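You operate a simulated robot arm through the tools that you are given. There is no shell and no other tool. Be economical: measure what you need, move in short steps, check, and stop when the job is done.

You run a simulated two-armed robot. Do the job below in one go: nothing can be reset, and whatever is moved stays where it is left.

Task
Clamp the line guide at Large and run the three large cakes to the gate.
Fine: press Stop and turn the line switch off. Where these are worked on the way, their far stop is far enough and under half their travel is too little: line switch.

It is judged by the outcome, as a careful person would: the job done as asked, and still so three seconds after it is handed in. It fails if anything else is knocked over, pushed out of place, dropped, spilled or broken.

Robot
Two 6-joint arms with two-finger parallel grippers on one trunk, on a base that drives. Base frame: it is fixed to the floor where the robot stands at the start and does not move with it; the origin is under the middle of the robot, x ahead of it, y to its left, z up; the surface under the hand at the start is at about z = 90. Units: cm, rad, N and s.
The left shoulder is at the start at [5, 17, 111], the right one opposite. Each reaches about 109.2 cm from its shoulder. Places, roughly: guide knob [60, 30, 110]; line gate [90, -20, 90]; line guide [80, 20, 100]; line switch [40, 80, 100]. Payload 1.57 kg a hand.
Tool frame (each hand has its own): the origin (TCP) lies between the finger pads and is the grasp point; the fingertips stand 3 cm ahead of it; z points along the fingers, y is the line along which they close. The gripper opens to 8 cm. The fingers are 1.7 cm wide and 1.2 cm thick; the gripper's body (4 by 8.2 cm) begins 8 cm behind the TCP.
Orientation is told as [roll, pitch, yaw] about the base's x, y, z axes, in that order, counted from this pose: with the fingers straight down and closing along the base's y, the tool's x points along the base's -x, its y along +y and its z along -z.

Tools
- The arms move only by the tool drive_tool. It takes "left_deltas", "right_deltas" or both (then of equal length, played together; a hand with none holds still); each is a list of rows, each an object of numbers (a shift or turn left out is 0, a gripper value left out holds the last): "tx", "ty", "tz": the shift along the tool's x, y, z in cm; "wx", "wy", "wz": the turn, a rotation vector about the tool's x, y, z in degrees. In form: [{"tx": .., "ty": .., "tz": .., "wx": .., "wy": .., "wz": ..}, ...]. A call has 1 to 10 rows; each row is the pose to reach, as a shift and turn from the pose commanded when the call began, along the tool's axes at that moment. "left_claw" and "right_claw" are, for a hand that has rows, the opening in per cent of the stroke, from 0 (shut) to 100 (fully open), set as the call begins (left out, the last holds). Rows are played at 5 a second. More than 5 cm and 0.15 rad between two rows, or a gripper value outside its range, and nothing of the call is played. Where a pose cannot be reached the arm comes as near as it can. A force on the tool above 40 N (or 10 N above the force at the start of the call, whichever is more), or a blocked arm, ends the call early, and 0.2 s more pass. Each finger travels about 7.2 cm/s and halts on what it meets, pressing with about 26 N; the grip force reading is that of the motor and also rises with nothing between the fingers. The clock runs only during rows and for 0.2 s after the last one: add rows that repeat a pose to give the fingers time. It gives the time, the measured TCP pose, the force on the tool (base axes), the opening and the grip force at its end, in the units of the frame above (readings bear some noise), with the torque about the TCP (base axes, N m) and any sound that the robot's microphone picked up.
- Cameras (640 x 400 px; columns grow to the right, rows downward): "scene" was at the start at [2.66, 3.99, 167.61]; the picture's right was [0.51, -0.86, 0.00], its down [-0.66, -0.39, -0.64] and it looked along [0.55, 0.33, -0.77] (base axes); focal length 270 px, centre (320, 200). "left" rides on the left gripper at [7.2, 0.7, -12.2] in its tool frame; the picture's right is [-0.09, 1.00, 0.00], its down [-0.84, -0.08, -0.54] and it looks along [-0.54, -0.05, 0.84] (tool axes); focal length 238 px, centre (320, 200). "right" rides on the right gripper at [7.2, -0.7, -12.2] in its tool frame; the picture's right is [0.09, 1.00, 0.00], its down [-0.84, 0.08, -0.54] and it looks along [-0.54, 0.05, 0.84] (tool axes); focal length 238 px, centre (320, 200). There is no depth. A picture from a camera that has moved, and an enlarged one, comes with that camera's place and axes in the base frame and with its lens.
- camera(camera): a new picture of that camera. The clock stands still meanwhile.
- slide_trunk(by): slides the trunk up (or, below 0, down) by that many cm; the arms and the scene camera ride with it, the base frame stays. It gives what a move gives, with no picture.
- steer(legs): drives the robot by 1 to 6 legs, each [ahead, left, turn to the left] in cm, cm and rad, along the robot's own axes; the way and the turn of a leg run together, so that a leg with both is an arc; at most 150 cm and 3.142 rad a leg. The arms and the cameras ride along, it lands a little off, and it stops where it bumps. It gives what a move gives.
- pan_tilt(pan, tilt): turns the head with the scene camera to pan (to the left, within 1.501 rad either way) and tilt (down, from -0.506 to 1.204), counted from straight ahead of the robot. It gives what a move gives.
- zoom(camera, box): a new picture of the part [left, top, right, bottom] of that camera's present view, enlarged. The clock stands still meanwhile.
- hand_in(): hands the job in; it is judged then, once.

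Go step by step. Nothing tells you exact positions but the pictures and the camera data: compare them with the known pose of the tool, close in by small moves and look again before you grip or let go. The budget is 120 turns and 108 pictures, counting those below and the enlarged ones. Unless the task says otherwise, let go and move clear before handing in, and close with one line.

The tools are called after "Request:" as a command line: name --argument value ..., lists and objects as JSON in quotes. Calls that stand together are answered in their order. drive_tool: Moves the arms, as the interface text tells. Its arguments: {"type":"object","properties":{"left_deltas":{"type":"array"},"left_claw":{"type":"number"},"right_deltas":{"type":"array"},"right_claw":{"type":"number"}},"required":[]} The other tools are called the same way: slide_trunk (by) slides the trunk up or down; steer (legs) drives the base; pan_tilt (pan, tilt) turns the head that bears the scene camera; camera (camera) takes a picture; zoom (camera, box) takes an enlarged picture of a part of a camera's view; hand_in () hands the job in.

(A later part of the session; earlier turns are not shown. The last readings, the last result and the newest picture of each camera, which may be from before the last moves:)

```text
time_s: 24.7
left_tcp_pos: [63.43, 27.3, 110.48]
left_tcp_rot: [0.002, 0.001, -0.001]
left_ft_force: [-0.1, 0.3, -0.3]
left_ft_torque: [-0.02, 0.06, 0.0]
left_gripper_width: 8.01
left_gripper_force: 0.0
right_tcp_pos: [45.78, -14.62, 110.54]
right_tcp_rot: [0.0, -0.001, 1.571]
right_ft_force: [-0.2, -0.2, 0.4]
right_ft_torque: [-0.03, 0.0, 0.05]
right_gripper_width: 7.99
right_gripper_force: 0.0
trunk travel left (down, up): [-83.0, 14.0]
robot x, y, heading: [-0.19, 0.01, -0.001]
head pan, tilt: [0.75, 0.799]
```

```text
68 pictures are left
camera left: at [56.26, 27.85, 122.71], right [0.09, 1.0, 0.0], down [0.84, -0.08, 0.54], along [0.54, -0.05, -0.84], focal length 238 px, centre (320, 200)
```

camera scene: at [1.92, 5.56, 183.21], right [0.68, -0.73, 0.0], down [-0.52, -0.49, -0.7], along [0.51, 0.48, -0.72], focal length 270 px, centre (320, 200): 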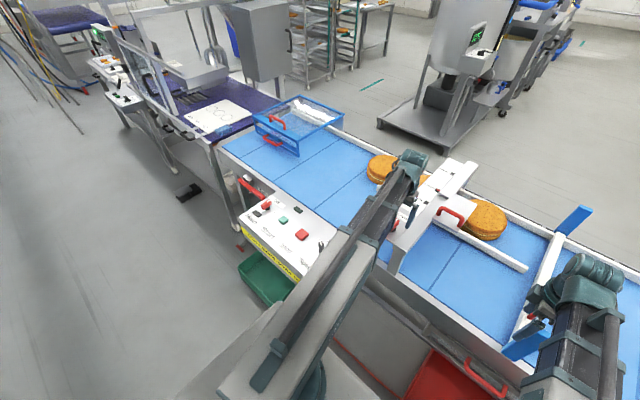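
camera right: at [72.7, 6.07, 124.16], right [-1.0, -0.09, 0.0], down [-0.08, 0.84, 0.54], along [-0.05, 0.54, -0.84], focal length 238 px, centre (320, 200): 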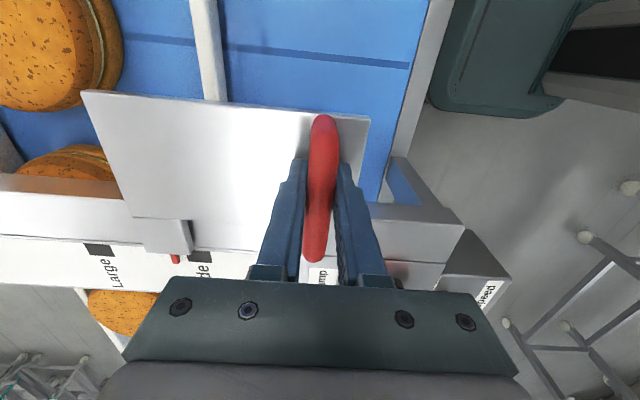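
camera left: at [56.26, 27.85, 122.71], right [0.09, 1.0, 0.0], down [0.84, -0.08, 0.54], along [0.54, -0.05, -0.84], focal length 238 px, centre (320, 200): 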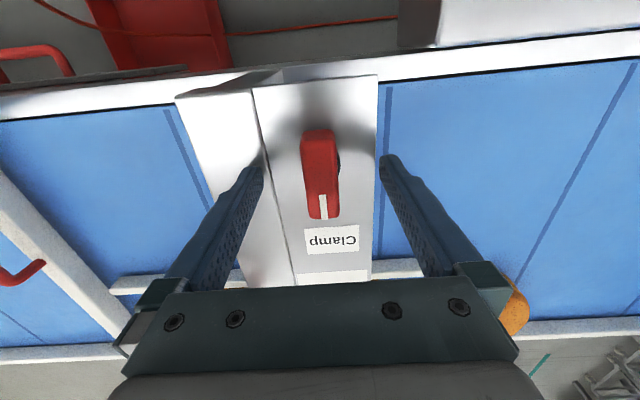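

Request:
slide_trunk --by -1.7

Request:
drive_tool --left_deltas '[{"tx": -0.3, "ty": -0.2}, {"tx": -0.3, "ty": -0.2}, {"tx": -0.3, "ty": -0.2}, {"tx": -0.3, "ty": -0.2}, {"tx": -0.3, "ty": -0.2}]' --left_claw 0

Request:
camera --camera "left"

```text
time_s: 25.1
left_tcp_pos: [63.26, 27.29, 110.16]
left_tcp_rot: [-0.003, 0.001, 0.0]
left_ft_force: [-6.5, -0.8, 16.5]
left_ft_torque: [-0.72, 0.2, -0.06]
left_gripper_width: 8.01
left_gripper_force: 0.1
right_tcp_pos: [45.57, -14.63, 110.24]
right_tcp_rot: [0.001, 0.0, 1.57]
right_ft_force: [0.9, -0.3, -0.1]
right_ft_torque: [0.01, 0.03, 0.0]
right_gripper_width: 8.02
right_gripper_force: 0.2
trunk travel left (down, up): [-82.6, 14.4]
robot x, y, heading: [0.03, -0.16, -0.004]
head pan, tilt: [0.75, 0.799]
stopped: the force on the tool passed its limit at 143 N (the readings are from after the stop); the commanded pose is now the measured one
```

```text
time_s: 25.9
left_tcp_pos: [63.88, 27.36, 110.27]
left_tcp_rot: [0.002, -0.007, 0.003]
left_ft_force: [2.6, 8.6, 31.6]
left_ft_torque: [-0.12, 0.12, -0.03]
left_gripper_width: 2.55
left_gripper_force: 26.2
right_tcp_pos: [45.56, -14.55, 110.26]
right_tcp_rot: [-0.001, 0.0, 1.572]
right_ft_force: [0.9, -0.5, 0.6]
right_ft_torque: [0.0, -0.02, -0.02]
right_gripper_width: 8.03
right_gripper_force: 0.0
trunk travel left (down, up): [-82.6, 14.4]
robot x, y, heading: [-0.36, 0.01, 0.004]
head pan, tilt: [0.75, 0.799]
stopped in row 3 (left hand): the force on the tool passed its limit at 44 N (the readings are from after the stop); the commanded pose is now the measured one
```

```text
67 pictures are left
camera left: at [56.6, 27.94, 122.39], right [0.09, 1.0, 0.0], down [0.83, -0.08, 0.55], along [0.55, -0.05, -0.84], focal length 238 px, centre (320, 200)
```

left: 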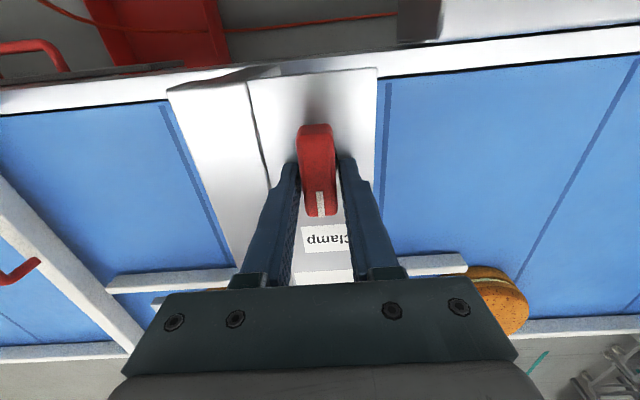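

The fingertips touched the bridge plate, but the knob is now gripped (2.55 cm). I ease up 0.4 cm and turn it clockwise in small steps.

Request:
slide_trunk --by 0.4

Request:
drive_tool --left_deltas '[{"wz": 5}, {"wz": 10}, {"wz": 15}, {"wz": 20}]'

Request:
camera --camera "left"

```text
time_s: 26.4
left_tcp_pos: [64.0, 27.27, 110.38]
left_tcp_rot: [-0.001, -0.003, 0.002]
left_ft_force: [-9.7, 7.1, -26.9]
left_ft_torque: [0.16, -0.04, -0.07]
left_gripper_width: 2.51
left_gripper_force: 36.5
right_tcp_pos: [45.75, -14.46, 110.41]
right_tcp_rot: [0.001, 0.002, 1.571]
right_ft_force: [-0.5, -0.2, -0.7]
right_ft_torque: [-0.02, -0.01, 0.01]
right_gripper_width: 7.98
right_gripper_force: 0.0
trunk travel left (down, up): [-83.0, 14.0]
robot x, y, heading: [0.19, 0.08, 0.002]
head pan, tilt: [0.75, 0.799]
```

```text
time_s: 27.4
left_tcp_pos: [64.06, 27.08, 110.45]
left_tcp_rot: [-0.002, -0.003, -0.351]
left_ft_force: [-12.0, -8.5, -26.5]
left_ft_torque: [-0.2, -0.01, 0.16]
left_gripper_width: 2.48
left_gripper_force: 36.7
right_tcp_pos: [45.9, -14.67, 110.44]
right_tcp_rot: [0.002, 0.001, 1.57]
right_ft_force: [0.3, 0.2, -0.1]
right_ft_torque: [0.01, -0.01, 0.0]
right_gripper_width: 8.0
right_gripper_force: 0.1
trunk travel left (down, up): [-83.0, 14.0]
robot x, y, heading: [-0.15, 0.28, 0.002]
head pan, tilt: [0.75, 0.799]
```

```text
66 pictures are left
camera left: at [57.47, 30.06, 122.63], right [0.43, 0.9, 0.0], down [0.76, -0.36, 0.55], along [0.49, -0.23, -0.84], focal length 238 px, centre (320, 200)
```

left: 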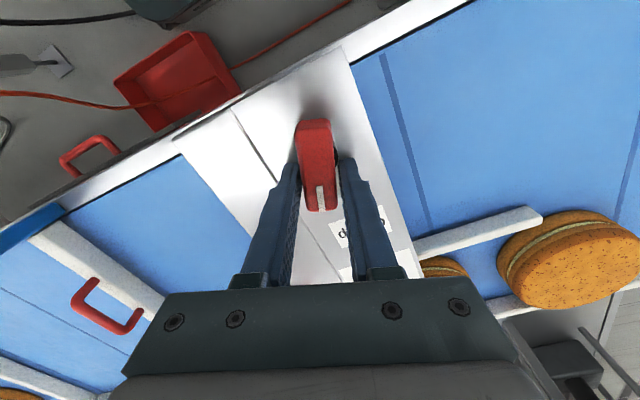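

The knob turns freely with the hand. I relieve the upward pull and continue clockwise.

Request:
slide_trunk --by -0.2

Request:
drive_tool --left_deltas '[{"wz": 7}, {"wz": 14}, {"wz": 21}, {"wz": 28}, {"wz": 35}, {"wz": 42}, {"wz": 49}, {"wz": 56}, {"wz": 63}, {"wz": 70}]'

Request:
camera --camera "left"

```text
time_s: 27.9
left_tcp_pos: [64.15, 27.02, 110.43]
left_tcp_rot: [0.002, -0.007, -0.35]
left_ft_force: [-1.5, -10.8, 18.0]
left_ft_torque: [-0.13, 0.91, 0.09]
left_gripper_width: 2.45
left_gripper_force: 36.6
right_tcp_pos: [45.8, -14.7, 110.32]
right_tcp_rot: [-0.002, -0.001, 1.569]
right_ft_force: [0.9, -0.9, -0.1]
right_ft_torque: [0.0, -0.01, -0.02]
right_gripper_width: 8.0
right_gripper_force: 0.1
trunk travel left (down, up): [-82.8, 14.2]
robot x, y, heading: [0.1, 0.26, -0.002]
head pan, tilt: [0.75, 0.799]
```

```text
time_s: 29.1
left_tcp_pos: [63.68, 26.48, 110.46]
left_tcp_rot: [-0.009, -0.012, -0.952]
left_ft_force: [-1.7, -10.0, 18.6]
left_ft_torque: [-0.71, -0.02, 0.08]
left_gripper_width: 2.49
left_gripper_force: 36.2
right_tcp_pos: [45.55, -14.8, 110.38]
right_tcp_rot: [-0.002, 0.001, 1.572]
right_ft_force: [0.4, 0.2, 0.2]
right_ft_torque: [-0.02, 0.01, 0.04]
right_gripper_width: 8.02
right_gripper_force: 0.0
trunk travel left (down, up): [-82.8, 14.2]
robot x, y, heading: [0.05, 0.43, -0.001]
head pan, tilt: [0.75, 0.799]
stopped in row 6 (left hand): the force on the tool passed its limit at 41 N (the readings are from after the stop); the commanded pose is now the measured one
```

```text
65 pictures are left
camera left: at [59.98, 32.82, 122.54], right [0.86, 0.5, -0.01], down [0.42, -0.72, 0.55], along [0.27, -0.48, -0.83], focal length 238 px, centre (320, 200)
```

left: 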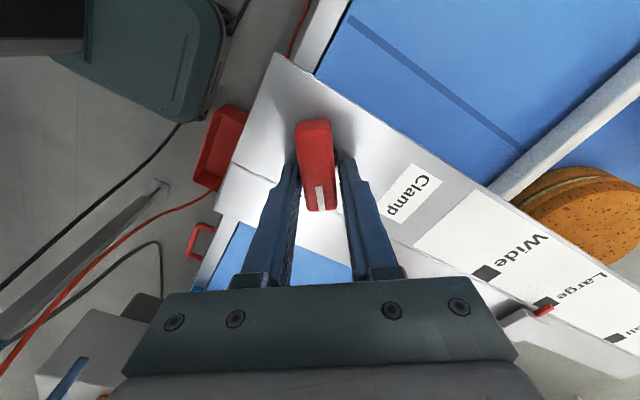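

Request:
slide_trunk --by 0.1

Request:
drive_tool --left_deltas '[{"wz": 6}, {"wz": 12}, {"wz": 18}, {"wz": 24}, {"wz": 30}, {"wz": 35}]'

Request:
camera --camera "left"

```text
time_s: 29.6
left_tcp_pos: [63.7, 26.39, 110.4]
left_tcp_rot: [-0.01, -0.011, -0.952]
left_ft_force: [-10.1, -18.2, -5.6]
left_ft_torque: [-1.09, -0.55, 0.22]
left_gripper_width: 2.47
left_gripper_force: 37.1
right_tcp_pos: [45.66, -14.94, 110.39]
right_tcp_rot: [0.0, 0.0, 1.57]
right_ft_force: [0.1, -0.3, -0.3]
right_ft_torque: [0.0, -0.02, 0.0]
right_gripper_width: 8.01
right_gripper_force: 0.0
trunk travel left (down, up): [-82.9, 14.1]
robot x, y, heading: [0.42, 0.14, 0.002]
head pan, tilt: [0.75, 0.799]
```

```text
time_s: 30.2
left_tcp_pos: [63.54, 26.43, 110.31]
left_tcp_rot: [-0.014, -0.012, -1.115]
left_ft_force: [-2.7, -7.2, -3.3]
left_ft_torque: [-0.24, 0.16, 0.01]
left_gripper_width: 2.48
left_gripper_force: 36.5
right_tcp_pos: [45.67, -14.9, 110.38]
right_tcp_rot: [0.002, -0.001, 1.569]
right_ft_force: [-0.2, 0.3, -0.2]
right_ft_torque: [0.01, 0.0, 0.01]
right_gripper_width: 8.02
right_gripper_force: 0.1
trunk travel left (down, up): [-82.9, 14.1]
robot x, y, heading: [0.18, -0.06, -0.003]
head pan, tilt: [0.75, 0.799]
stopped in row 2 (left hand): the force on the tool passed its limit at 42 N (the readings are from after the stop); the commanded pose is now the measured one
```

```text
64 pictures are left
camera left: at [60.97, 33.27, 122.52], right [0.93, 0.36, -0.01], down [0.3, -0.78, 0.55], along [0.19, -0.52, -0.83], focal length 238 px, centre (320, 200)
```

left: 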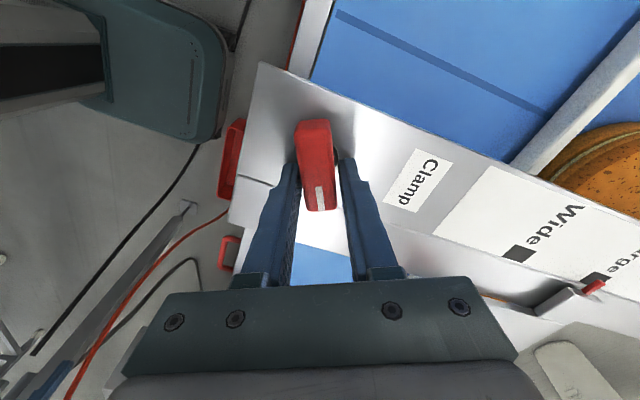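

Request:
drive_tool --left_deltas '[{"wz": 4}, {"wz": 8}, {"wz": 12}, {"wz": 16}, {"wz": 20}, {"wz": 26}]'

Request:
zoom --camera "scene" --box '[360, 150, 480, 280]'

```text
time_s: 31.2
left_tcp_pos: [63.27, 26.26, 110.45]
left_tcp_rot: [-0.016, -0.017, -1.387]
left_ft_force: [-4.6, -4.7, -5.0]
left_ft_torque: [0.21, 0.11, 0.06]
left_gripper_width: 2.49
left_gripper_force: 36.4
right_tcp_pos: [45.71, -14.69, 110.43]
right_tcp_rot: [0.002, -0.001, 1.571]
right_ft_force: [0.0, -0.5, 0.5]
right_ft_torque: [0.03, 0.0, 0.01]
right_gripper_width: 8.01
right_gripper_force: 0.1
trunk travel left (down, up): [-82.9, 14.1]
robot x, y, heading: [0.15, -0.34, -0.0]
head pan, tilt: [0.75, 0.799]
stopped in row 5 (left hand): the force on the tool passed its limit at 42 N (the readings are from after the stop); the commanded pose is now the measured one
```

```text
3.08 times, centred on (420, 215) of scene
camera zoom: at [1.89, 5.46, 178.64], right [0.68, -0.73, 0.0], down [-0.52, -0.49, -0.7], along [0.51, 0.48, -0.72], focal length 831 px, centre (12, 154)
```

zoom: 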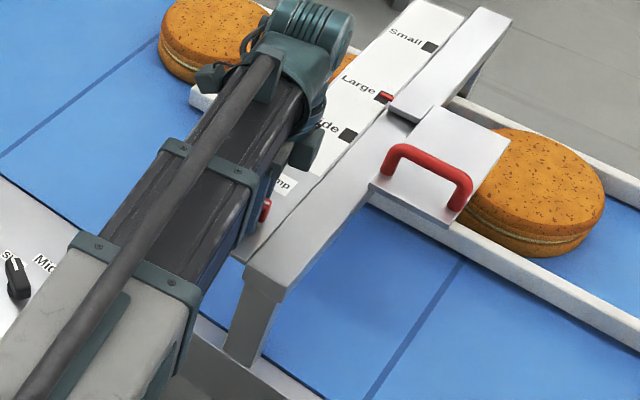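

Request:
drive_tool --left_deltas '[{"wz": 4}, {"wz": 8}, {"wz": 12}, {"wz": 16}, {"wz": 20}]'

Request:
camera --camera "left"

```text
time_s: 32.5
left_tcp_pos: [62.87, 26.04, 110.43]
left_tcp_rot: [-0.016, -0.025, -1.732]
left_ft_force: [-4.1, -4.0, 1.4]
left_ft_torque: [0.34, 0.36, 0.83]
left_gripper_width: 2.51
left_gripper_force: 36.7
right_tcp_pos: [45.58, -14.84, 110.45]
right_tcp_rot: [0.0, -0.001, 1.57]
right_ft_force: [0.3, -0.7, -0.5]
right_ft_torque: [0.0, -0.02, 0.03]
right_gripper_width: 8.01
right_gripper_force: 0.1
trunk travel left (down, up): [-82.9, 14.1]
robot x, y, heading: [-0.13, -0.14, -0.002]
head pan, tilt: [0.75, 0.799]
stopped in row 5 (left hand): the force on the tool passed its limit at 40 N (the readings are from after the stop); the commanded pose is now the measured one
```

```text
62 pictures are left
camera left: at [64.89, 33.32, 122.49], right [0.97, -0.25, -0.01], down [-0.2, -0.8, 0.56], along [-0.15, -0.54, -0.83], focal length 238 px, centre (320, 200)
```

left: 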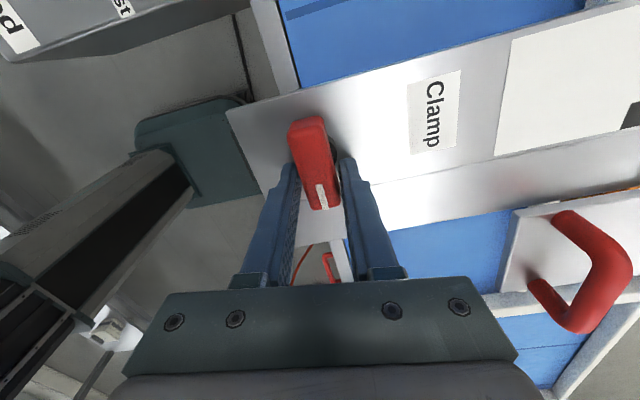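

The torque has risen and the knob lags the hand: it's at its stop, about 90° clockwise. I release, rise, and check it.

Request:
drive_tool --left_deltas '[{}, {}, {}]' --left_claw 100

Request:
slide_trunk --by 9.5

Request:
camera --camera "left"

```text
time_s: 33.3
left_tcp_pos: [63.02, 26.04, 110.39]
left_tcp_rot: [-0.014, -0.025, -1.733]
left_ft_force: [0.4, -0.7, -0.1]
left_ft_torque: [0.0, 0.0, 0.02]
left_gripper_width: 7.99
left_gripper_force: 0.0
right_tcp_pos: [45.66, -14.68, 110.38]
right_tcp_rot: [0.002, 0.001, 1.572]
right_ft_force: [0.1, -0.5, -0.6]
right_ft_torque: [0.01, 0.02, 0.0]
right_gripper_width: 8.01
right_gripper_force: 0.0
trunk travel left (down, up): [-82.9, 14.1]
robot x, y, heading: [-0.24, -0.11, 0.0]
head pan, tilt: [0.75, 0.799]
```

```text
time_s: 34.6
left_tcp_pos: [63.02, 26.2, 119.95]
left_tcp_rot: [-0.014, -0.025, -1.733]
left_ft_force: [-0.4, 0.5, 0.9]
left_ft_torque: [0.02, 0.0, 0.02]
left_gripper_width: 8.01
left_gripper_force: 0.1
right_tcp_pos: [45.58, -14.74, 119.81]
right_tcp_rot: [0.001, 0.0, 1.569]
right_ft_force: [0.4, -0.3, -0.4]
right_ft_torque: [0.01, 0.0, -0.01]
right_gripper_width: 7.98
right_gripper_force: 0.0
trunk travel left (down, up): [-92.4, 4.6]
robot x, y, heading: [-0.16, 0.07, -0.005]
head pan, tilt: [0.75, 0.799]
```

```text
61 pictures are left
camera left: at [65.01, 33.41, 131.9], right [0.97, -0.25, -0.01], down [-0.2, -0.8, 0.56], along [-0.15, -0.54, -0.83], focal length 238 px, centre (320, 200)
```

left: 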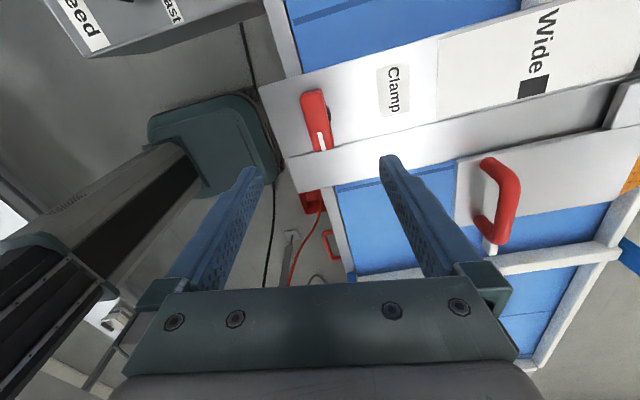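

The mark now points to -y with the knob at its stop. To verify that it really clamps, I'll grip the guide handle with the left hand and give it a light tug.

Request:
drive_tool --left_deltas '[{"tx": -2, "ty": 3.6, "wz": -2}, {"tx": -4, "ty": 7.2, "wz": -4}, {"tx": -6.1, "ty": 10.8, "wz": -6}, {"tx": -8.1, "ty": 14.4, "wz": -8}, {"tx": -10.15, "ty": 17.95, "wz": -9.3}, {"tx": -10.15, "ty": 17.95, "wz": -9.3}]'

Request:
camera --camera "left"

```text
time_s: 36.0
left_tcp_pos: [78.96, 13.25, 119.93]
left_tcp_rot: [-0.017, -0.023, -1.571]
left_ft_force: [-0.1, -0.4, 0.1]
left_ft_torque: [0.01, 0.01, 0.01]
left_gripper_width: 7.99
left_gripper_force: 0.0
right_tcp_pos: [45.57, -14.7, 119.88]
right_tcp_rot: [0.003, -0.001, 1.571]
right_ft_force: [0.0, -0.6, 0.1]
right_ft_torque: [0.0, -0.02, 0.01]
right_gripper_width: 7.97
right_gripper_force: 0.1
trunk travel left (down, up): [-92.4, 4.6]
robot x, y, heading: [-0.03, 0.19, -0.001]
head pan, tilt: [0.75, 0.799]
```

```text
60 pictures are left
camera left: at [79.78, 20.7, 131.95], right [1.0, -0.09, -0.02], down [-0.07, -0.82, 0.56], along [-0.06, -0.56, -0.83], focal length 238 px, centre (320, 200)
```

left: 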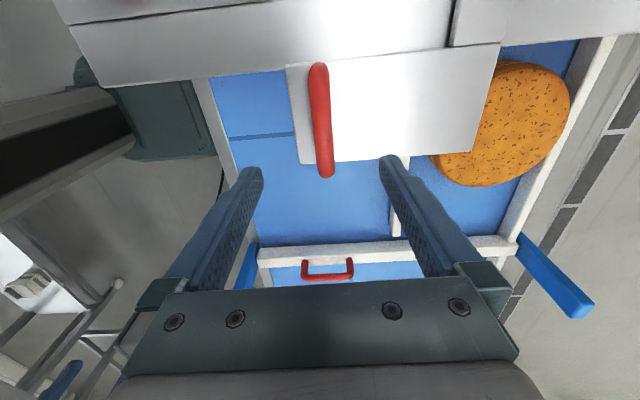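

Request:
slide_trunk --by -7.9

Request:
drive_tool --left_deltas '[{}, {}, {}, {}]' --left_claw 0

Request:
drive_tool --left_deltas '[{"ty": -0.3}, {"ty": -0.6}, {"ty": -0.6}]'

```text
time_s: 37.1
left_tcp_pos: [79.07, 13.35, 112.05]
left_tcp_rot: [-0.019, -0.025, -1.572]
left_ft_force: [0.4, 0.4, 0.7]
left_ft_torque: [0.0, -0.02, 0.03]
left_gripper_width: 8.02
left_gripper_force: 0.2
right_tcp_pos: [45.59, -14.69, 111.92]
right_tcp_rot: [0.002, -0.001, 1.57]
right_ft_force: [-0.3, 0.3, 1.0]
right_ft_torque: [0.0, -0.03, 0.03]
right_gripper_width: 8.01
right_gripper_force: 0.1
trunk travel left (down, up): [-84.5, 12.5]
robot x, y, heading: [-0.2, -0.49, -0.006]
head pan, tilt: [0.75, 0.799]
```

```text
time_s: 38.1
left_tcp_pos: [79.05, 13.27, 111.99]
left_tcp_rot: [-0.017, -0.021, -1.572]
left_ft_force: [12.1, 1.1, 10.8]
left_ft_torque: [0.01, 0.03, 0.02]
left_gripper_width: 1.61
left_gripper_force: 31.5
right_tcp_pos: [45.66, -14.77, 111.91]
right_tcp_rot: [0.002, 0.0, 1.57]
right_ft_force: [-0.6, 0.4, -0.1]
right_ft_torque: [-0.01, -0.02, -0.05]
right_gripper_width: 8.01
right_gripper_force: 0.1
trunk travel left (down, up): [-84.5, 12.5]
robot x, y, heading: [-0.08, -0.15, -0.002]
head pan, tilt: [0.75, 0.799]
```

```text
time_s: 38.6
left_tcp_pos: [79.11, 13.35, 111.93]
left_tcp_rot: [-0.009, -0.022, -1.571]
left_ft_force: [5.7, -0.2, 7.0]
left_ft_torque: [0.18, -0.11, -0.01]
left_gripper_width: 1.59
left_gripper_force: 31.3
right_tcp_pos: [45.65, -14.7, 112.0]
right_tcp_rot: [0.003, 0.0, 1.567]
right_ft_force: [-0.5, 0.5, -0.4]
right_ft_torque: [0.02, 0.01, 0.02]
right_gripper_width: 8.01
right_gripper_force: 0.1
trunk travel left (down, up): [-84.5, 12.5]
robot x, y, heading: [0.17, -0.42, -0.004]
head pan, tilt: [0.75, 0.799]
stopped in row 2 (left hand): the force on the tool passed its limit at 43 N (the readings are from after the stop); the commanded pose is now the measured one
```

Clamped: no movement at 43 N. I release, rise, and withdraw the left hand while turning it back; then I'll look at the guard and brake.

Request:
drive_tool --left_deltas '[{}, {}, {}]' --left_claw 100

Request:
slide_trunk --by 12

Request:
drive_tool --left_deltas '[{"tx": 2.7, "ty": -3.4, "wz": -8}, {"tx": 5.4, "ty": -6.8, "wz": -16}, {"tx": 8.1, "ty": -10.2, "wz": -24}, {"tx": 10.8, "ty": -13.6, "wz": -32}, {"tx": 13.5, "ty": -17, "wz": -40}, {"tx": 16.2, "ty": -20.4, "wz": -48}, {"tx": 18.9, "ty": -23.8, "wz": -56}, {"tx": 21.6, "ty": -27.2, "wz": -64}, {"tx": 24.3, "ty": -30.6, "wz": -72}, {"tx": 27, "ty": -34, "wz": -80}]'

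Request:
drive_tool --left_deltas '[{"wz": -5, "tx": 4}, {"wz": -10, "tx": 8}, {"wz": -10, "tx": 12}]'

Request:
pan_tilt --pan 1.2 --tilt 0.75

Request:
camera --camera "scene"

```text
time_s: 39.4
left_tcp_pos: [79.01, 13.3, 111.91]
left_tcp_rot: [-0.01, -0.022, -1.57]
left_ft_force: [0.5, 0.3, -0.6]
left_ft_torque: [0.0, -0.03, -0.03]
left_gripper_width: 7.99
left_gripper_force: 0.1
right_tcp_pos: [45.74, -14.77, 111.92]
right_tcp_rot: [0.001, 0.0, 1.572]
right_ft_force: [-0.7, 1.0, -0.2]
right_ft_torque: [-0.01, 0.0, 0.0]
right_gripper_width: 8.03
right_gripper_force: 0.0
trunk travel left (down, up): [-84.5, 12.5]
robot x, y, heading: [0.27, -0.11, -0.003]
head pan, tilt: [0.75, 0.799]
```

```text
time_s: 40.9
left_tcp_pos: [79.1, 13.29, 123.85]
left_tcp_rot: [-0.009, -0.022, -1.57]
left_ft_force: [-0.4, 0.4, 0.4]
left_ft_torque: [0.0, 0.02, -0.02]
left_gripper_width: 8.03
left_gripper_force: 0.0
right_tcp_pos: [45.69, -14.79, 123.93]
right_tcp_rot: [0.001, 0.0, 1.571]
right_ft_force: [0.1, -0.2, 0.2]
right_ft_torque: [-0.01, 0.03, 0.01]
right_gripper_width: 8.02
right_gripper_force: 0.2
trunk travel left (down, up): [-96.5, 0.5]
robot x, y, heading: [-0.08, 0.08, -0.001]
head pan, tilt: [0.75, 0.799]
```

```text
time_s: 43.1
left_tcp_pos: [44.86, 40.46, 123.96]
left_tcp_rot: [-0.025, 0.007, -0.172]
left_ft_force: [-0.2, 1.3, -1.0]
left_ft_torque: [-0.03, -0.01, -0.03]
left_gripper_width: 8.0
left_gripper_force: 0.1
right_tcp_pos: [45.73, -14.61, 123.94]
right_tcp_rot: [0.0, -0.001, 1.568]
right_ft_force: [-0.1, -0.7, 0.7]
right_ft_torque: [-0.03, -0.01, 0.02]
right_gripper_width: 7.97
right_gripper_force: 0.1
trunk travel left (down, up): [-96.5, 0.5]
robot x, y, heading: [-0.14, 0.1, -0.003]
head pan, tilt: [0.75, 0.799]
```

```text
time_s: 43.9
left_tcp_pos: [34.94, 43.98, 124.05]
left_tcp_rot: [-0.025, 0.012, 0.001]
left_ft_force: [0.0, -0.2, -0.3]
left_ft_torque: [-0.01, 0.01, -0.02]
left_gripper_width: 8.0
left_gripper_force: 0.1
left hand out of reach, approached as far as the arm can: row 3
right_tcp_pos: [45.65, -14.61, 124.01]
right_tcp_rot: [0.001, 0.001, 1.568]
right_ft_force: [0.2, -0.3, -0.1]
right_ft_torque: [0.0, -0.02, -0.01]
right_gripper_width: 7.98
right_gripper_force: 0.0
trunk travel left (down, up): [-96.5, 0.5]
robot x, y, heading: [0.04, 0.16, -0.001]
head pan, tilt: [0.75, 0.799]
```

```text
time_s: 44.8
left_tcp_pos: [34.92, 43.86, 124.0]
left_tcp_rot: [-0.022, 0.012, 0.002]
left_ft_force: [0.2, 0.0, 1.2]
left_ft_torque: [0.01, -0.01, -0.05]
left_gripper_width: 7.97
left_gripper_force: 0.0
right_tcp_pos: [45.58, -14.7, 123.95]
right_tcp_rot: [0.002, -0.001, 1.57]
right_ft_force: [0.2, -0.1, 0.5]
right_ft_torque: [0.01, -0.02, -0.03]
right_gripper_width: 8.01
right_gripper_force: 0.1
trunk travel left (down, up): [-96.5, 0.5]
robot x, y, heading: [-0.06, -0.13, -0.003]
head pan, tilt: [1.201, 0.75]
```

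```text
59 pictures are left
camera scene: at [-1.0, 7.73, 192.6], right [0.93, -0.36, 0.0], down [-0.25, -0.64, -0.73], along [0.27, 0.68, -0.68], focal length 270 px, centre (320, 200)
```

scene: 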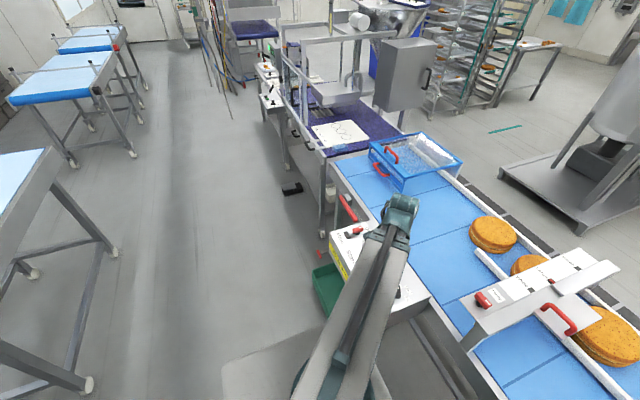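

Request:
zoom --camera "scene" --box '[300, 180, 400, 280]'

Request:
zoom --camera "scene" --box '[350, 120, 480, 210]'

```text
4.00 times, centred on (350, 230) of scene
camera zoom: at [-1.0, 7.73, 192.6], right [0.93, -0.36, 0.0], down [-0.25, -0.64, -0.73], along [0.27, 0.68, -0.68], focal length 1080 px, centre (200, 80)
```

zoom: 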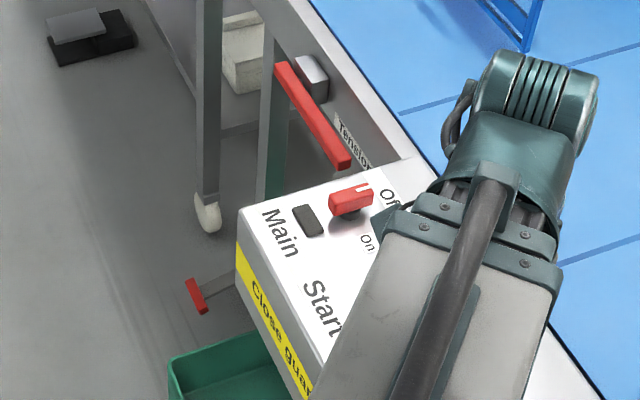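

```text
4.44 times, centred on (415, 165) of scene
camera zoom: at [-1.0, 7.73, 192.6], right [0.93, -0.36, 0.0], down [-0.25, -0.64, -0.73], along [0.27, 0.68, -0.68], focal length 1200 px, centre (-102, 356)
```

zoom: 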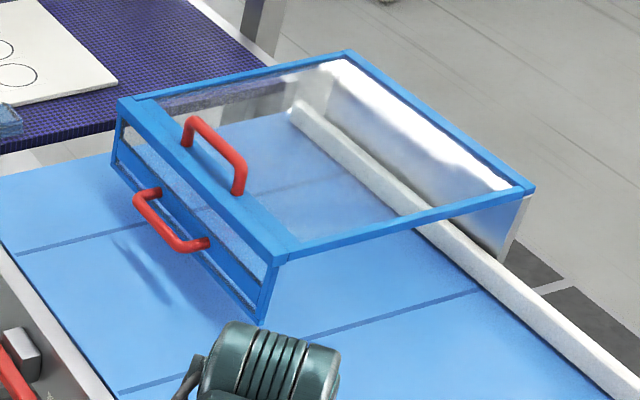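

The guide is set and clamped. I now back up slightly and drive left, to see the guard and the brake pedal up close.

Request:
steer --legs '[[-12, 0, 0], [0, 55, 0]]'

Request:
camera --camera "left"

Request:
camera --camera "scene"

```text
time_s: 48.8
left_tcp_pos: [23.18, 99.09, 123.84]
left_tcp_rot: [-0.023, 0.013, -0.002]
left_ft_force: [-0.8, -0.1, 0.0]
left_ft_torque: [-0.02, -0.03, -0.02]
left_gripper_width: 8.01
left_gripper_force: 0.1
right_tcp_pos: [33.67, 40.44, 124.09]
right_tcp_rot: [0.001, 0.003, 1.567]
right_ft_force: [0.0, -0.9, -0.3]
right_ft_torque: [-0.02, -0.05, 0.01]
right_gripper_width: 8.0
right_gripper_force: 0.1
trunk travel left (down, up): [-96.5, 0.5]
robot x, y, heading: [-12.03, 55.6, -0.007]
head pan, tilt: [1.201, 0.75]
```

```text
56 pictures are left
camera left: at [16.12, 100.03, 136.24], right [0.1, 1.0, -0.02], down [0.84, -0.07, 0.53], along [0.53, -0.07, -0.85], focal length 238 px, centre (320, 200)
```

left: 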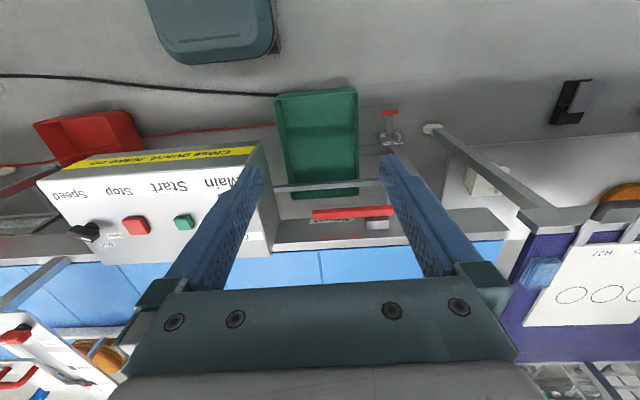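

```text
55 pictures are left
camera scene: at [-12.88, 63.15, 192.59], right [0.93, -0.37, 0.0], down [-0.25, -0.64, -0.73], along [0.27, 0.68, -0.68], focal length 270 px, centre (320, 200)
```

scene: 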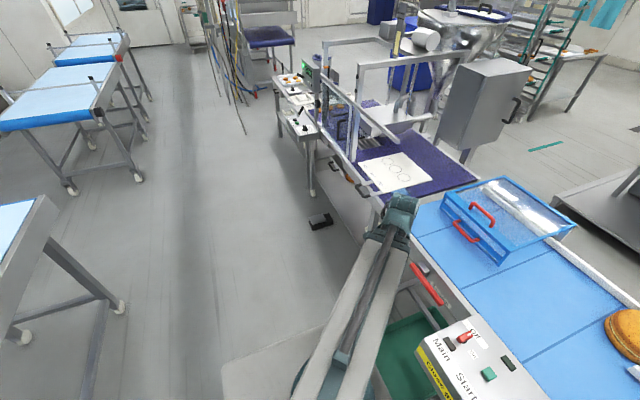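

Request:
pan_tilt --pan 0.6 --tilt 0.75

Request:
zoom --camera "scene" --box '[180, 40, 460, 240]'

Request:
zoom --camera "left" --box '[260, 70, 480, 240]'

```text
time_s: 49.8
left_tcp_pos: [23.16, 99.13, 123.96]
left_tcp_rot: [-0.023, 0.013, -0.003]
left_ft_force: [-0.3, 0.3, -0.1]
left_ft_torque: [-0.03, -0.01, 0.0]
left_gripper_width: 8.0
left_gripper_force: 0.0
right_tcp_pos: [33.67, 40.34, 123.95]
right_tcp_rot: [0.0, 0.001, 1.566]
right_ft_force: [-0.2, -0.5, 0.6]
right_ft_torque: [0.01, -0.03, 0.02]
right_gripper_width: 7.97
right_gripper_force: 0.0
trunk travel left (down, up): [-96.5, 0.5]
robot x, y, heading: [-11.78, 55.2, -0.002]
head pan, tilt: [0.6, 0.75]
```

```text
2.00 times, centred on (320, 140) of scene
camera zoom: at [-9.06, 60.0, 192.6], right [0.56, -0.83, 0.0], down [-0.56, -0.38, -0.73], along [0.6, 0.41, -0.68], focal length 540 px, centre (320, 320)
```

zoom: 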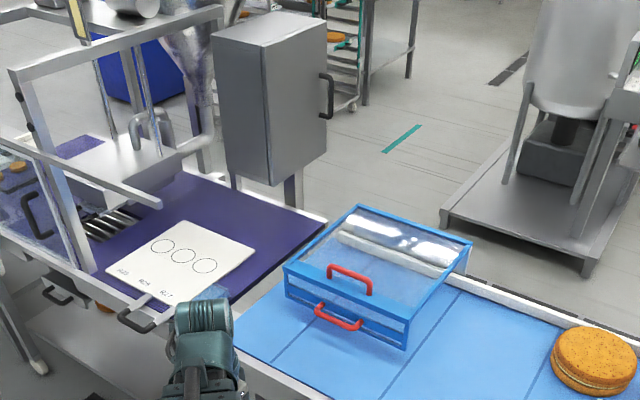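

```text
2.35 times, centred on (370, 155) of left
camera zoom: at [16.12, 99.97, 136.26], right [0.1, 1.0, -0.02], down [0.84, -0.07, 0.53], along [0.53, -0.07, -0.85], focal length 561 px, centre (202, 306)
```

zoom: 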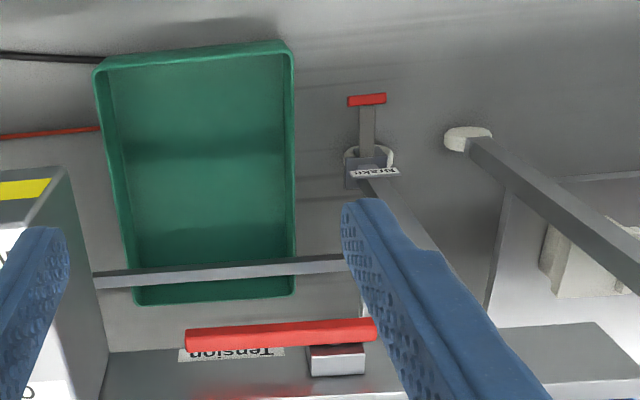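

Request:
pan_tilt --pan 0.95 --tilt 1.05

Request:
camera --camera "scene"

```text
time_s: 50.7
left_tcp_pos: [23.12, 98.98, 123.97]
left_tcp_rot: [-0.024, 0.013, -0.003]
left_ft_force: [0.5, -0.4, -0.3]
left_ft_torque: [0.01, 0.0, -0.01]
left_gripper_width: 7.99
left_gripper_force: 0.0
right_tcp_pos: [33.65, 40.45, 123.98]
right_tcp_rot: [0.001, 0.001, 1.564]
right_ft_force: [-1.0, 0.9, 0.5]
right_ft_torque: [-0.03, -0.02, -0.02]
right_gripper_width: 8.01
right_gripper_force: 0.0
trunk travel left (down, up): [-96.5, 0.5]
robot x, y, heading: [-12.16, 54.9, -0.005]
head pan, tilt: [0.949, 1.051]
```

```text
52 pictures are left
camera scene: at [-12.01, 60.72, 190.35], right [0.81, -0.59, 0.0], down [-0.51, -0.7, -0.5], along [0.29, 0.4, -0.87], focal length 270 px, centre (320, 200)
```

scene: 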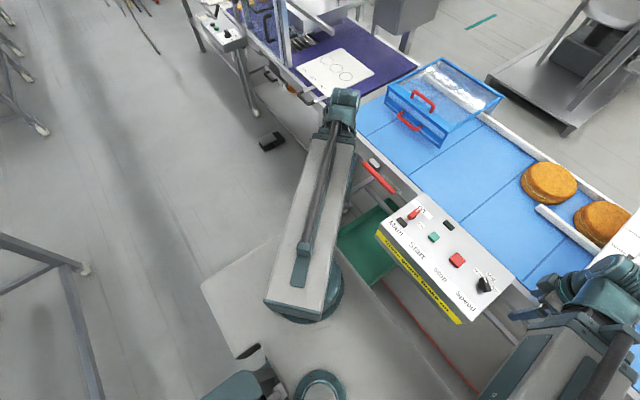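

The guard looks flat and closed (bottom edge just above the belt). For the brake pedal I back off and lower the trunk to see it from the side.

Request:
steer --legs '[[-25, 0, 0], [0, 22, 0]]'

Request:
slide_trunk --by -65

Request:
camera --camera "left"

Request:
pan_tilt --pan 0.5 --tilt 0.75

Request:
camera --camera "scene"

```text
time_s: 53.8
left_tcp_pos: [-1.57, 121.59, 123.92]
left_tcp_rot: [-0.025, 0.014, 0.003]
left_ft_force: [-0.5, 0.0, -0.4]
left_ft_torque: [-0.02, 0.01, -0.01]
left_gripper_width: 7.99
left_gripper_force: 0.1
right_tcp_pos: [9.3, 62.77, 123.99]
right_tcp_rot: [0.001, 0.002, 1.574]
right_ft_force: [-0.4, 0.2, -0.6]
right_ft_torque: [-0.02, -0.01, -0.01]
right_gripper_width: 7.98
right_gripper_force: 0.0
trunk travel left (down, up): [-96.5, 0.5]
robot x, y, heading: [-36.56, 77.22, 0.001]
head pan, tilt: [0.949, 1.051]
```

```text
refused: -65 is not a number from -40 to 40
```

```text
51 pictures are left
camera left: at [-8.75, 122.36, 136.22], right [0.09, 1.0, -0.03], down [0.84, -0.06, 0.53], along [0.53, -0.07, -0.85], focal length 238 px, centre (320, 200)
```

left: 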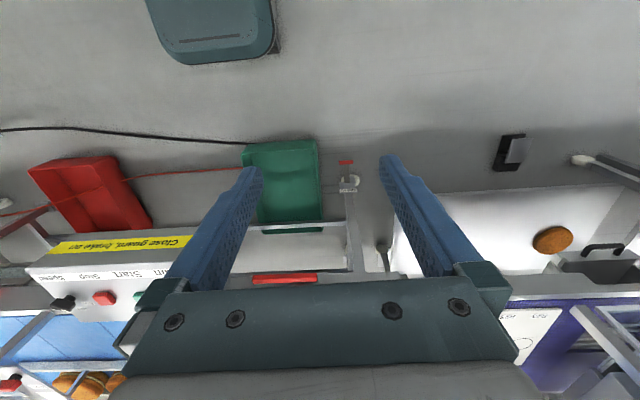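

```text
time_s: 54.7
left_tcp_pos: [-1.66, 121.43, 123.99]
left_tcp_rot: [-0.024, 0.013, 0.004]
left_ft_force: [0.6, -0.9, 0.3]
left_ft_torque: [0.0, 0.01, -0.01]
left_gripper_width: 7.99
left_gripper_force: 0.0
right_tcp_pos: [9.2, 62.89, 123.94]
right_tcp_rot: [0.002, 0.0, 1.573]
right_ft_force: [-0.1, 0.2, 0.5]
right_ft_torque: [-0.01, -0.03, -0.02]
right_gripper_width: 8.01
right_gripper_force: 0.0
trunk travel left (down, up): [-96.5, 0.5]
robot x, y, heading: [-36.75, 77.17, 0.004]
head pan, tilt: [0.499, 0.75]
```

```text
50 pictures are left
camera scene: at [-33.21, 81.4, 192.59], right [0.48, -0.88, 0.0], down [-0.6, -0.33, -0.73], along [0.64, 0.35, -0.68], focal length 270 px, centre (320, 200)
```

scene: 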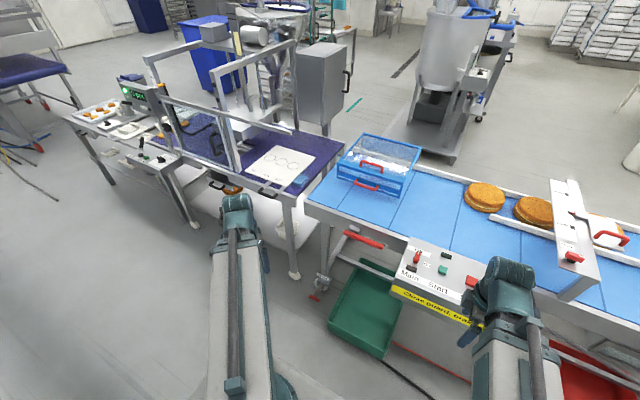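

Request:
zoom --camera "scene" --box '[270, 220, 400, 330]'

Request:
zoom --camera "left" --box '[310, 145, 390, 205]'

```text
3.64 times, centred on (335, 275) of scene
camera zoom: at [-33.21, 81.4, 192.59], right [0.48, -0.88, 0.0], down [-0.6, -0.33, -0.73], along [0.64, 0.35, -0.68], focal length 982 px, centre (266, -73)
```

zoom: 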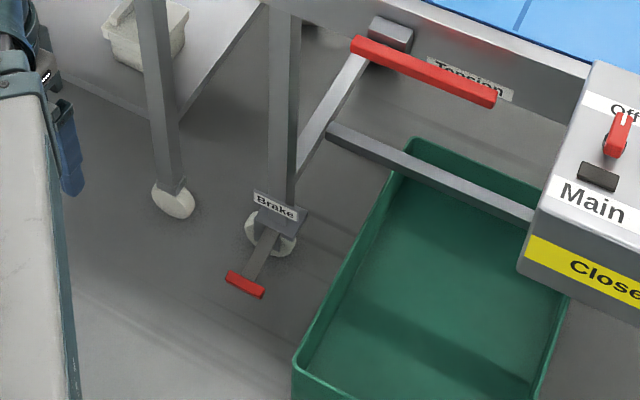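

```text
6.67 times, centred on (350, 175) of left
camera zoom: at [-8.75, 122.25, 136.26], right [0.09, 1.0, -0.02], down [0.84, -0.06, 0.53], along [0.53, -0.07, -0.85], focal length 1589 px, centre (120, 367)
```

zoom: 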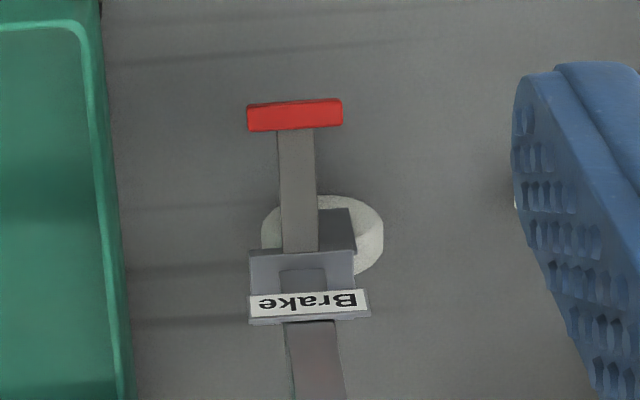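

The pedal slopes down from its bracket (tip z≈9, bracket z≈19), so the brake looks on, and the guard is closed. I drive back to face the panel and will work its Main switch with the left hand.

Request:
steer --legs '[[0, -52, 0], [27, 0, 0]]'

Request:
camera --camera "left"

```text
time_s: 59.2
left_tcp_pos: [25.56, 69.23, 123.95]
left_tcp_rot: [-0.024, 0.012, 0.002]
left_ft_force: [1.1, 0.8, 0.1]
left_ft_torque: [-0.01, 0.02, 0.01]
left_gripper_width: 8.0
left_gripper_force: 0.0
right_tcp_pos: [36.53, 10.74, 123.94]
right_tcp_rot: [0.001, -0.002, 1.57]
right_ft_force: [0.3, -0.2, 0.3]
right_ft_torque: [-0.01, 0.05, 0.01]
right_gripper_width: 7.99
right_gripper_force: 0.1
trunk travel left (down, up): [-96.5, 0.5]
robot x, y, heading: [-9.09, 25.49, 0.002]
head pan, tilt: [0.499, 0.75]
```

```text
47 pictures are left
camera left: at [18.58, 70.13, 136.24], right [0.09, 1.0, -0.02], down [0.84, -0.06, 0.53], along [0.53, -0.07, -0.85], focal length 238 px, centre (320, 200)
```

left: 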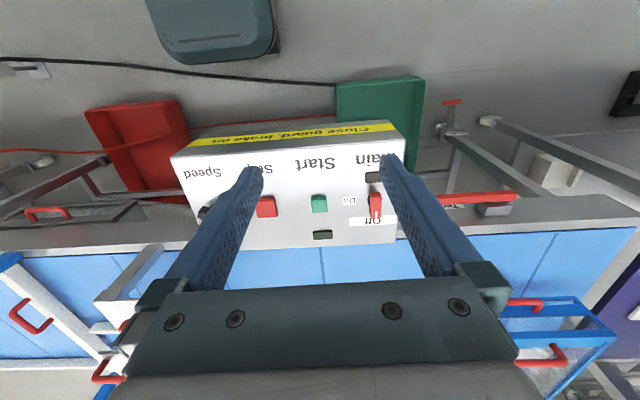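

Main knob is at about [45.4, 77.9, 97]. Moving over it and lowering part-way.

Request:
drive_tool --left_deltas '[{"tx": -4, "ty": 1.8}, {"tx": -8, "ty": 3.6}, {"tx": -12, "ty": 5.4}, {"tx": -16, "ty": 7.2}, {"tx": -19.8, "ty": 8.7, "wx": -1.4}, {"tx": -19.8, "ty": 8.7, "wx": -1.4}]'

Request:
slide_trunk --by -17

Request:
camera --camera "left"

```text
time_s: 60.6
left_tcp_pos: [45.27, 78.09, 123.96]
left_tcp_rot: [0.002, 0.014, 0.002]
left_ft_force: [0.4, 0.7, -0.4]
left_ft_torque: [0.0, -0.01, 0.0]
left_gripper_width: 8.01
left_gripper_force: 0.0
left hand out of reach, approached as far as the arm can: row 3, 4, 5, 6
right_tcp_pos: [36.36, 10.73, 123.92]
right_tcp_rot: [0.003, 0.001, 1.573]
right_ft_force: [-0.9, 0.1, -0.4]
right_ft_torque: [0.0, -0.04, 0.03]
right_gripper_width: 8.01
right_gripper_force: 0.0
trunk travel left (down, up): [-96.5, 0.5]
robot x, y, heading: [-9.22, 25.63, -0.003]
head pan, tilt: [0.499, 0.75]
```

```text
time_s: 62.5
left_tcp_pos: [45.29, 78.02, 107.02]
left_tcp_rot: [0.002, 0.012, 0.0]
left_ft_force: [0.0, -0.5, 0.6]
left_ft_torque: [-0.03, 0.03, -0.01]
left_gripper_width: 8.02
left_gripper_force: 0.0
right_tcp_pos: [36.42, 10.65, 106.92]
right_tcp_rot: [0.001, 0.001, 1.574]
right_ft_force: [-0.7, 0.9, -0.3]
right_ft_torque: [-0.01, 0.0, -0.01]
right_gripper_width: 7.98
right_gripper_force: 0.1
trunk travel left (down, up): [-79.5, 17.5]
robot x, y, heading: [-9.04, 25.23, 0.002]
head pan, tilt: [0.499, 0.75]
```

```text
46 pictures are left
camera left: at [38.21, 78.65, 119.28], right [0.09, 1.0, 0.0], down [0.84, -0.08, 0.53], along [0.53, -0.05, -0.85], focal length 238 px, centre (320, 200)
```

left: 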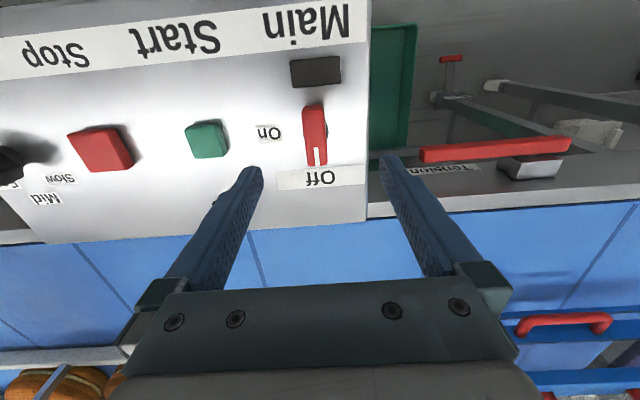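

Knob centre ≈ [45.2, 77.4]. I shift slightly and lower further.

Request:
drive_tool --left_deltas '[{"ty": -0.6}, {"ty": -0.6}]'

Request:
slide_trunk --by -6

Request:
camera --camera "left"

```text
time_s: 63.1
left_tcp_pos: [45.34, 77.33, 107.06]
left_tcp_rot: [0.003, 0.012, 0.002]
left_ft_force: [0.8, 0.2, -0.5]
left_ft_torque: [-0.01, 0.01, -0.03]
left_gripper_width: 7.99
left_gripper_force: 0.0
right_tcp_pos: [36.49, 10.68, 106.97]
right_tcp_rot: [0.002, 0.001, 1.573]
right_ft_force: [-0.2, -0.1, -0.3]
right_ft_torque: [0.01, 0.01, 0.02]
right_gripper_width: 7.97
right_gripper_force: 0.1
trunk travel left (down, up): [-79.5, 17.5]
robot x, y, heading: [-9.26, 25.69, 0.004]
head pan, tilt: [0.499, 0.75]
```

```text
time_s: 64.1
left_tcp_pos: [45.17, 77.37, 101.04]
left_tcp_rot: [0.002, 0.013, 0.001]
left_ft_force: [0.1, 0.2, 0.6]
left_ft_torque: [-0.02, 0.0, 0.0]
left_gripper_width: 8.0
left_gripper_force: 0.1
right_tcp_pos: [36.41, 10.67, 100.82]
right_tcp_rot: [0.001, 0.0, 1.573]
right_ft_force: [-0.2, 0.5, -0.5]
right_ft_torque: [0.02, -0.01, 0.0]
right_gripper_width: 8.0
right_gripper_force: 0.1
trunk travel left (down, up): [-73.5, 23.5]
robot x, y, heading: [-9.38, 25.33, 0.002]
head pan, tilt: [0.499, 0.75]
```

```text
45 pictures are left
camera left: at [38.16, 78.0, 113.28], right [0.09, 1.0, 0.0], down [0.84, -0.08, 0.53], along [0.53, -0.05, -0.85], focal length 238 px, centre (320, 200)
```

left: 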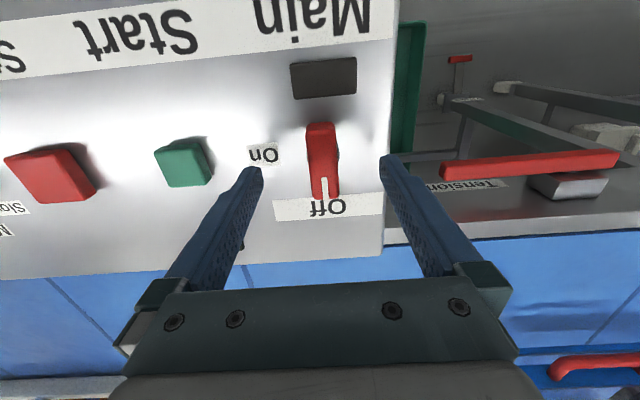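

Request:
slide_trunk --by -2

Request:
drive_tool --left_deltas '[{}, {}, {}, {}, {}]' --left_claw 0

Request:
camera --camera "left"

```text
time_s: 64.8
left_tcp_pos: [45.25, 77.45, 98.99]
left_tcp_rot: [0.002, 0.014, 0.002]
left_ft_force: [0.0, -0.2, 0.1]
left_ft_torque: [0.02, 0.02, 0.0]
left_gripper_width: 8.01
left_gripper_force: 0.1
right_tcp_pos: [36.36, 10.64, 98.97]
right_tcp_rot: [0.002, 0.0, 1.573]
right_ft_force: [-0.5, -0.9, 0.2]
right_ft_torque: [-0.02, -0.02, 0.03]
right_gripper_width: 8.0
right_gripper_force: 0.0
trunk travel left (down, up): [-71.5, 25.5]
robot x, y, heading: [-9.12, 25.11, 0.005]
head pan, tilt: [0.499, 0.75]
```

```text
time_s: 66.0
left_tcp_pos: [45.25, 77.57, 98.97]
left_tcp_rot: [0.004, 0.011, 0.003]
left_ft_force: [4.6, 18.8, 14.0]
left_ft_torque: [0.65, 0.13, -0.05]
left_gripper_width: 2.56
left_gripper_force: 36.5
right_tcp_pos: [36.43, 10.73, 99.03]
right_tcp_rot: [0.002, 0.002, 1.573]
right_ft_force: [0.2, -0.2, 0.0]
right_ft_torque: [0.01, -0.01, 0.0]
right_gripper_width: 8.01
right_gripper_force: 0.0
trunk travel left (down, up): [-71.5, 25.5]
robot x, y, heading: [-9.46, 25.12, 0.003]
head pan, tilt: [0.499, 0.75]
```

```text
44 pictures are left
camera left: at [38.16, 78.21, 111.26], right [0.09, 1.0, 0.0], down [0.84, -0.08, 0.53], along [0.53, -0.05, -0.85], focal length 238 px, centre (320, 200)
```

left: 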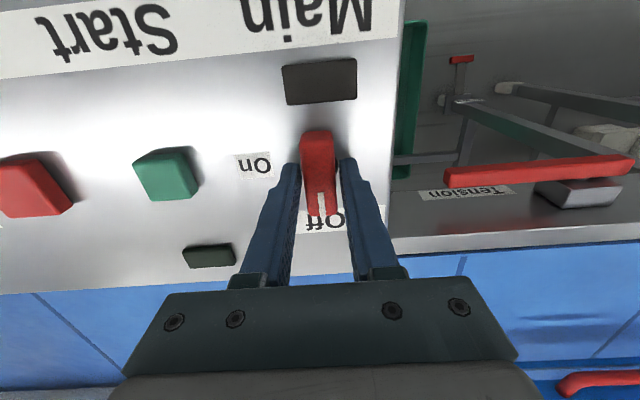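

Gripped. I turn it clockwise towards On, following a small arc, with a stop on force.

Request:
drive_tool --left_deltas '[{"wz": 6, "ty": 0.1}, {"wz": 13, "ty": 0.0, "tx": 0.02}, {"wz": 20, "ty": -0.1, "tx": 0.05}, {"wz": 28, "ty": -0.22, "tx": 0.1}, {"wz": 36, "ty": -0.33, "tx": 0.17}, {"wz": 44, "ty": -0.42, "tx": 0.25}, {"wz": 52, "ty": -0.5, "tx": 0.35}]'

Request:
camera --camera "left"

```text
time_s: 67.2
left_tcp_pos: [45.38, 77.54, 98.96]
left_tcp_rot: [0.002, 0.013, -0.598]
left_ft_force: [0.6, 3.8, 6.7]
left_ft_torque: [0.15, -0.24, 0.0]
left_gripper_width: 2.56
left_gripper_force: 37.6
right_tcp_pos: [36.37, 10.65, 98.98]
right_tcp_rot: [0.001, -0.001, 1.574]
right_ft_force: [0.6, -0.1, -0.3]
right_ft_torque: [-0.01, -0.02, 0.0]
right_gripper_width: 8.0
right_gripper_force: 0.1
trunk travel left (down, up): [-71.5, 25.5]
robot x, y, heading: [-9.05, 25.27, -0.0]
head pan, tilt: [0.499, 0.75]
stopped in row 6 (left hand): the force on the tool passed its limit at 41 N (the readings are from after the stop); the commanded pose is now the measured one
```

```text
43 pictures are left
camera left: at [39.69, 81.94, 111.26], right [0.64, 0.77, 0.0], down [0.65, -0.54, 0.53], along [0.41, -0.34, -0.85], focal length 238 px, centre (320, 200)
```

left: 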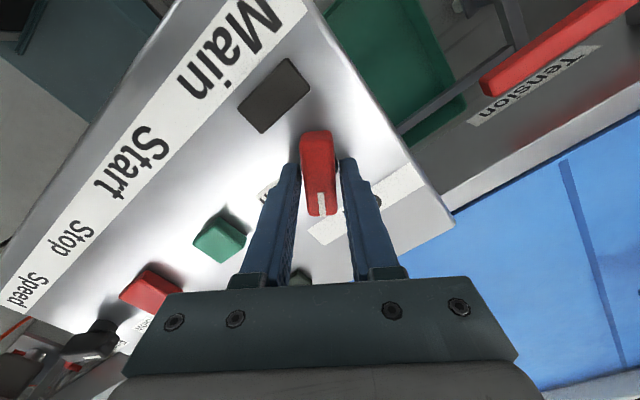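

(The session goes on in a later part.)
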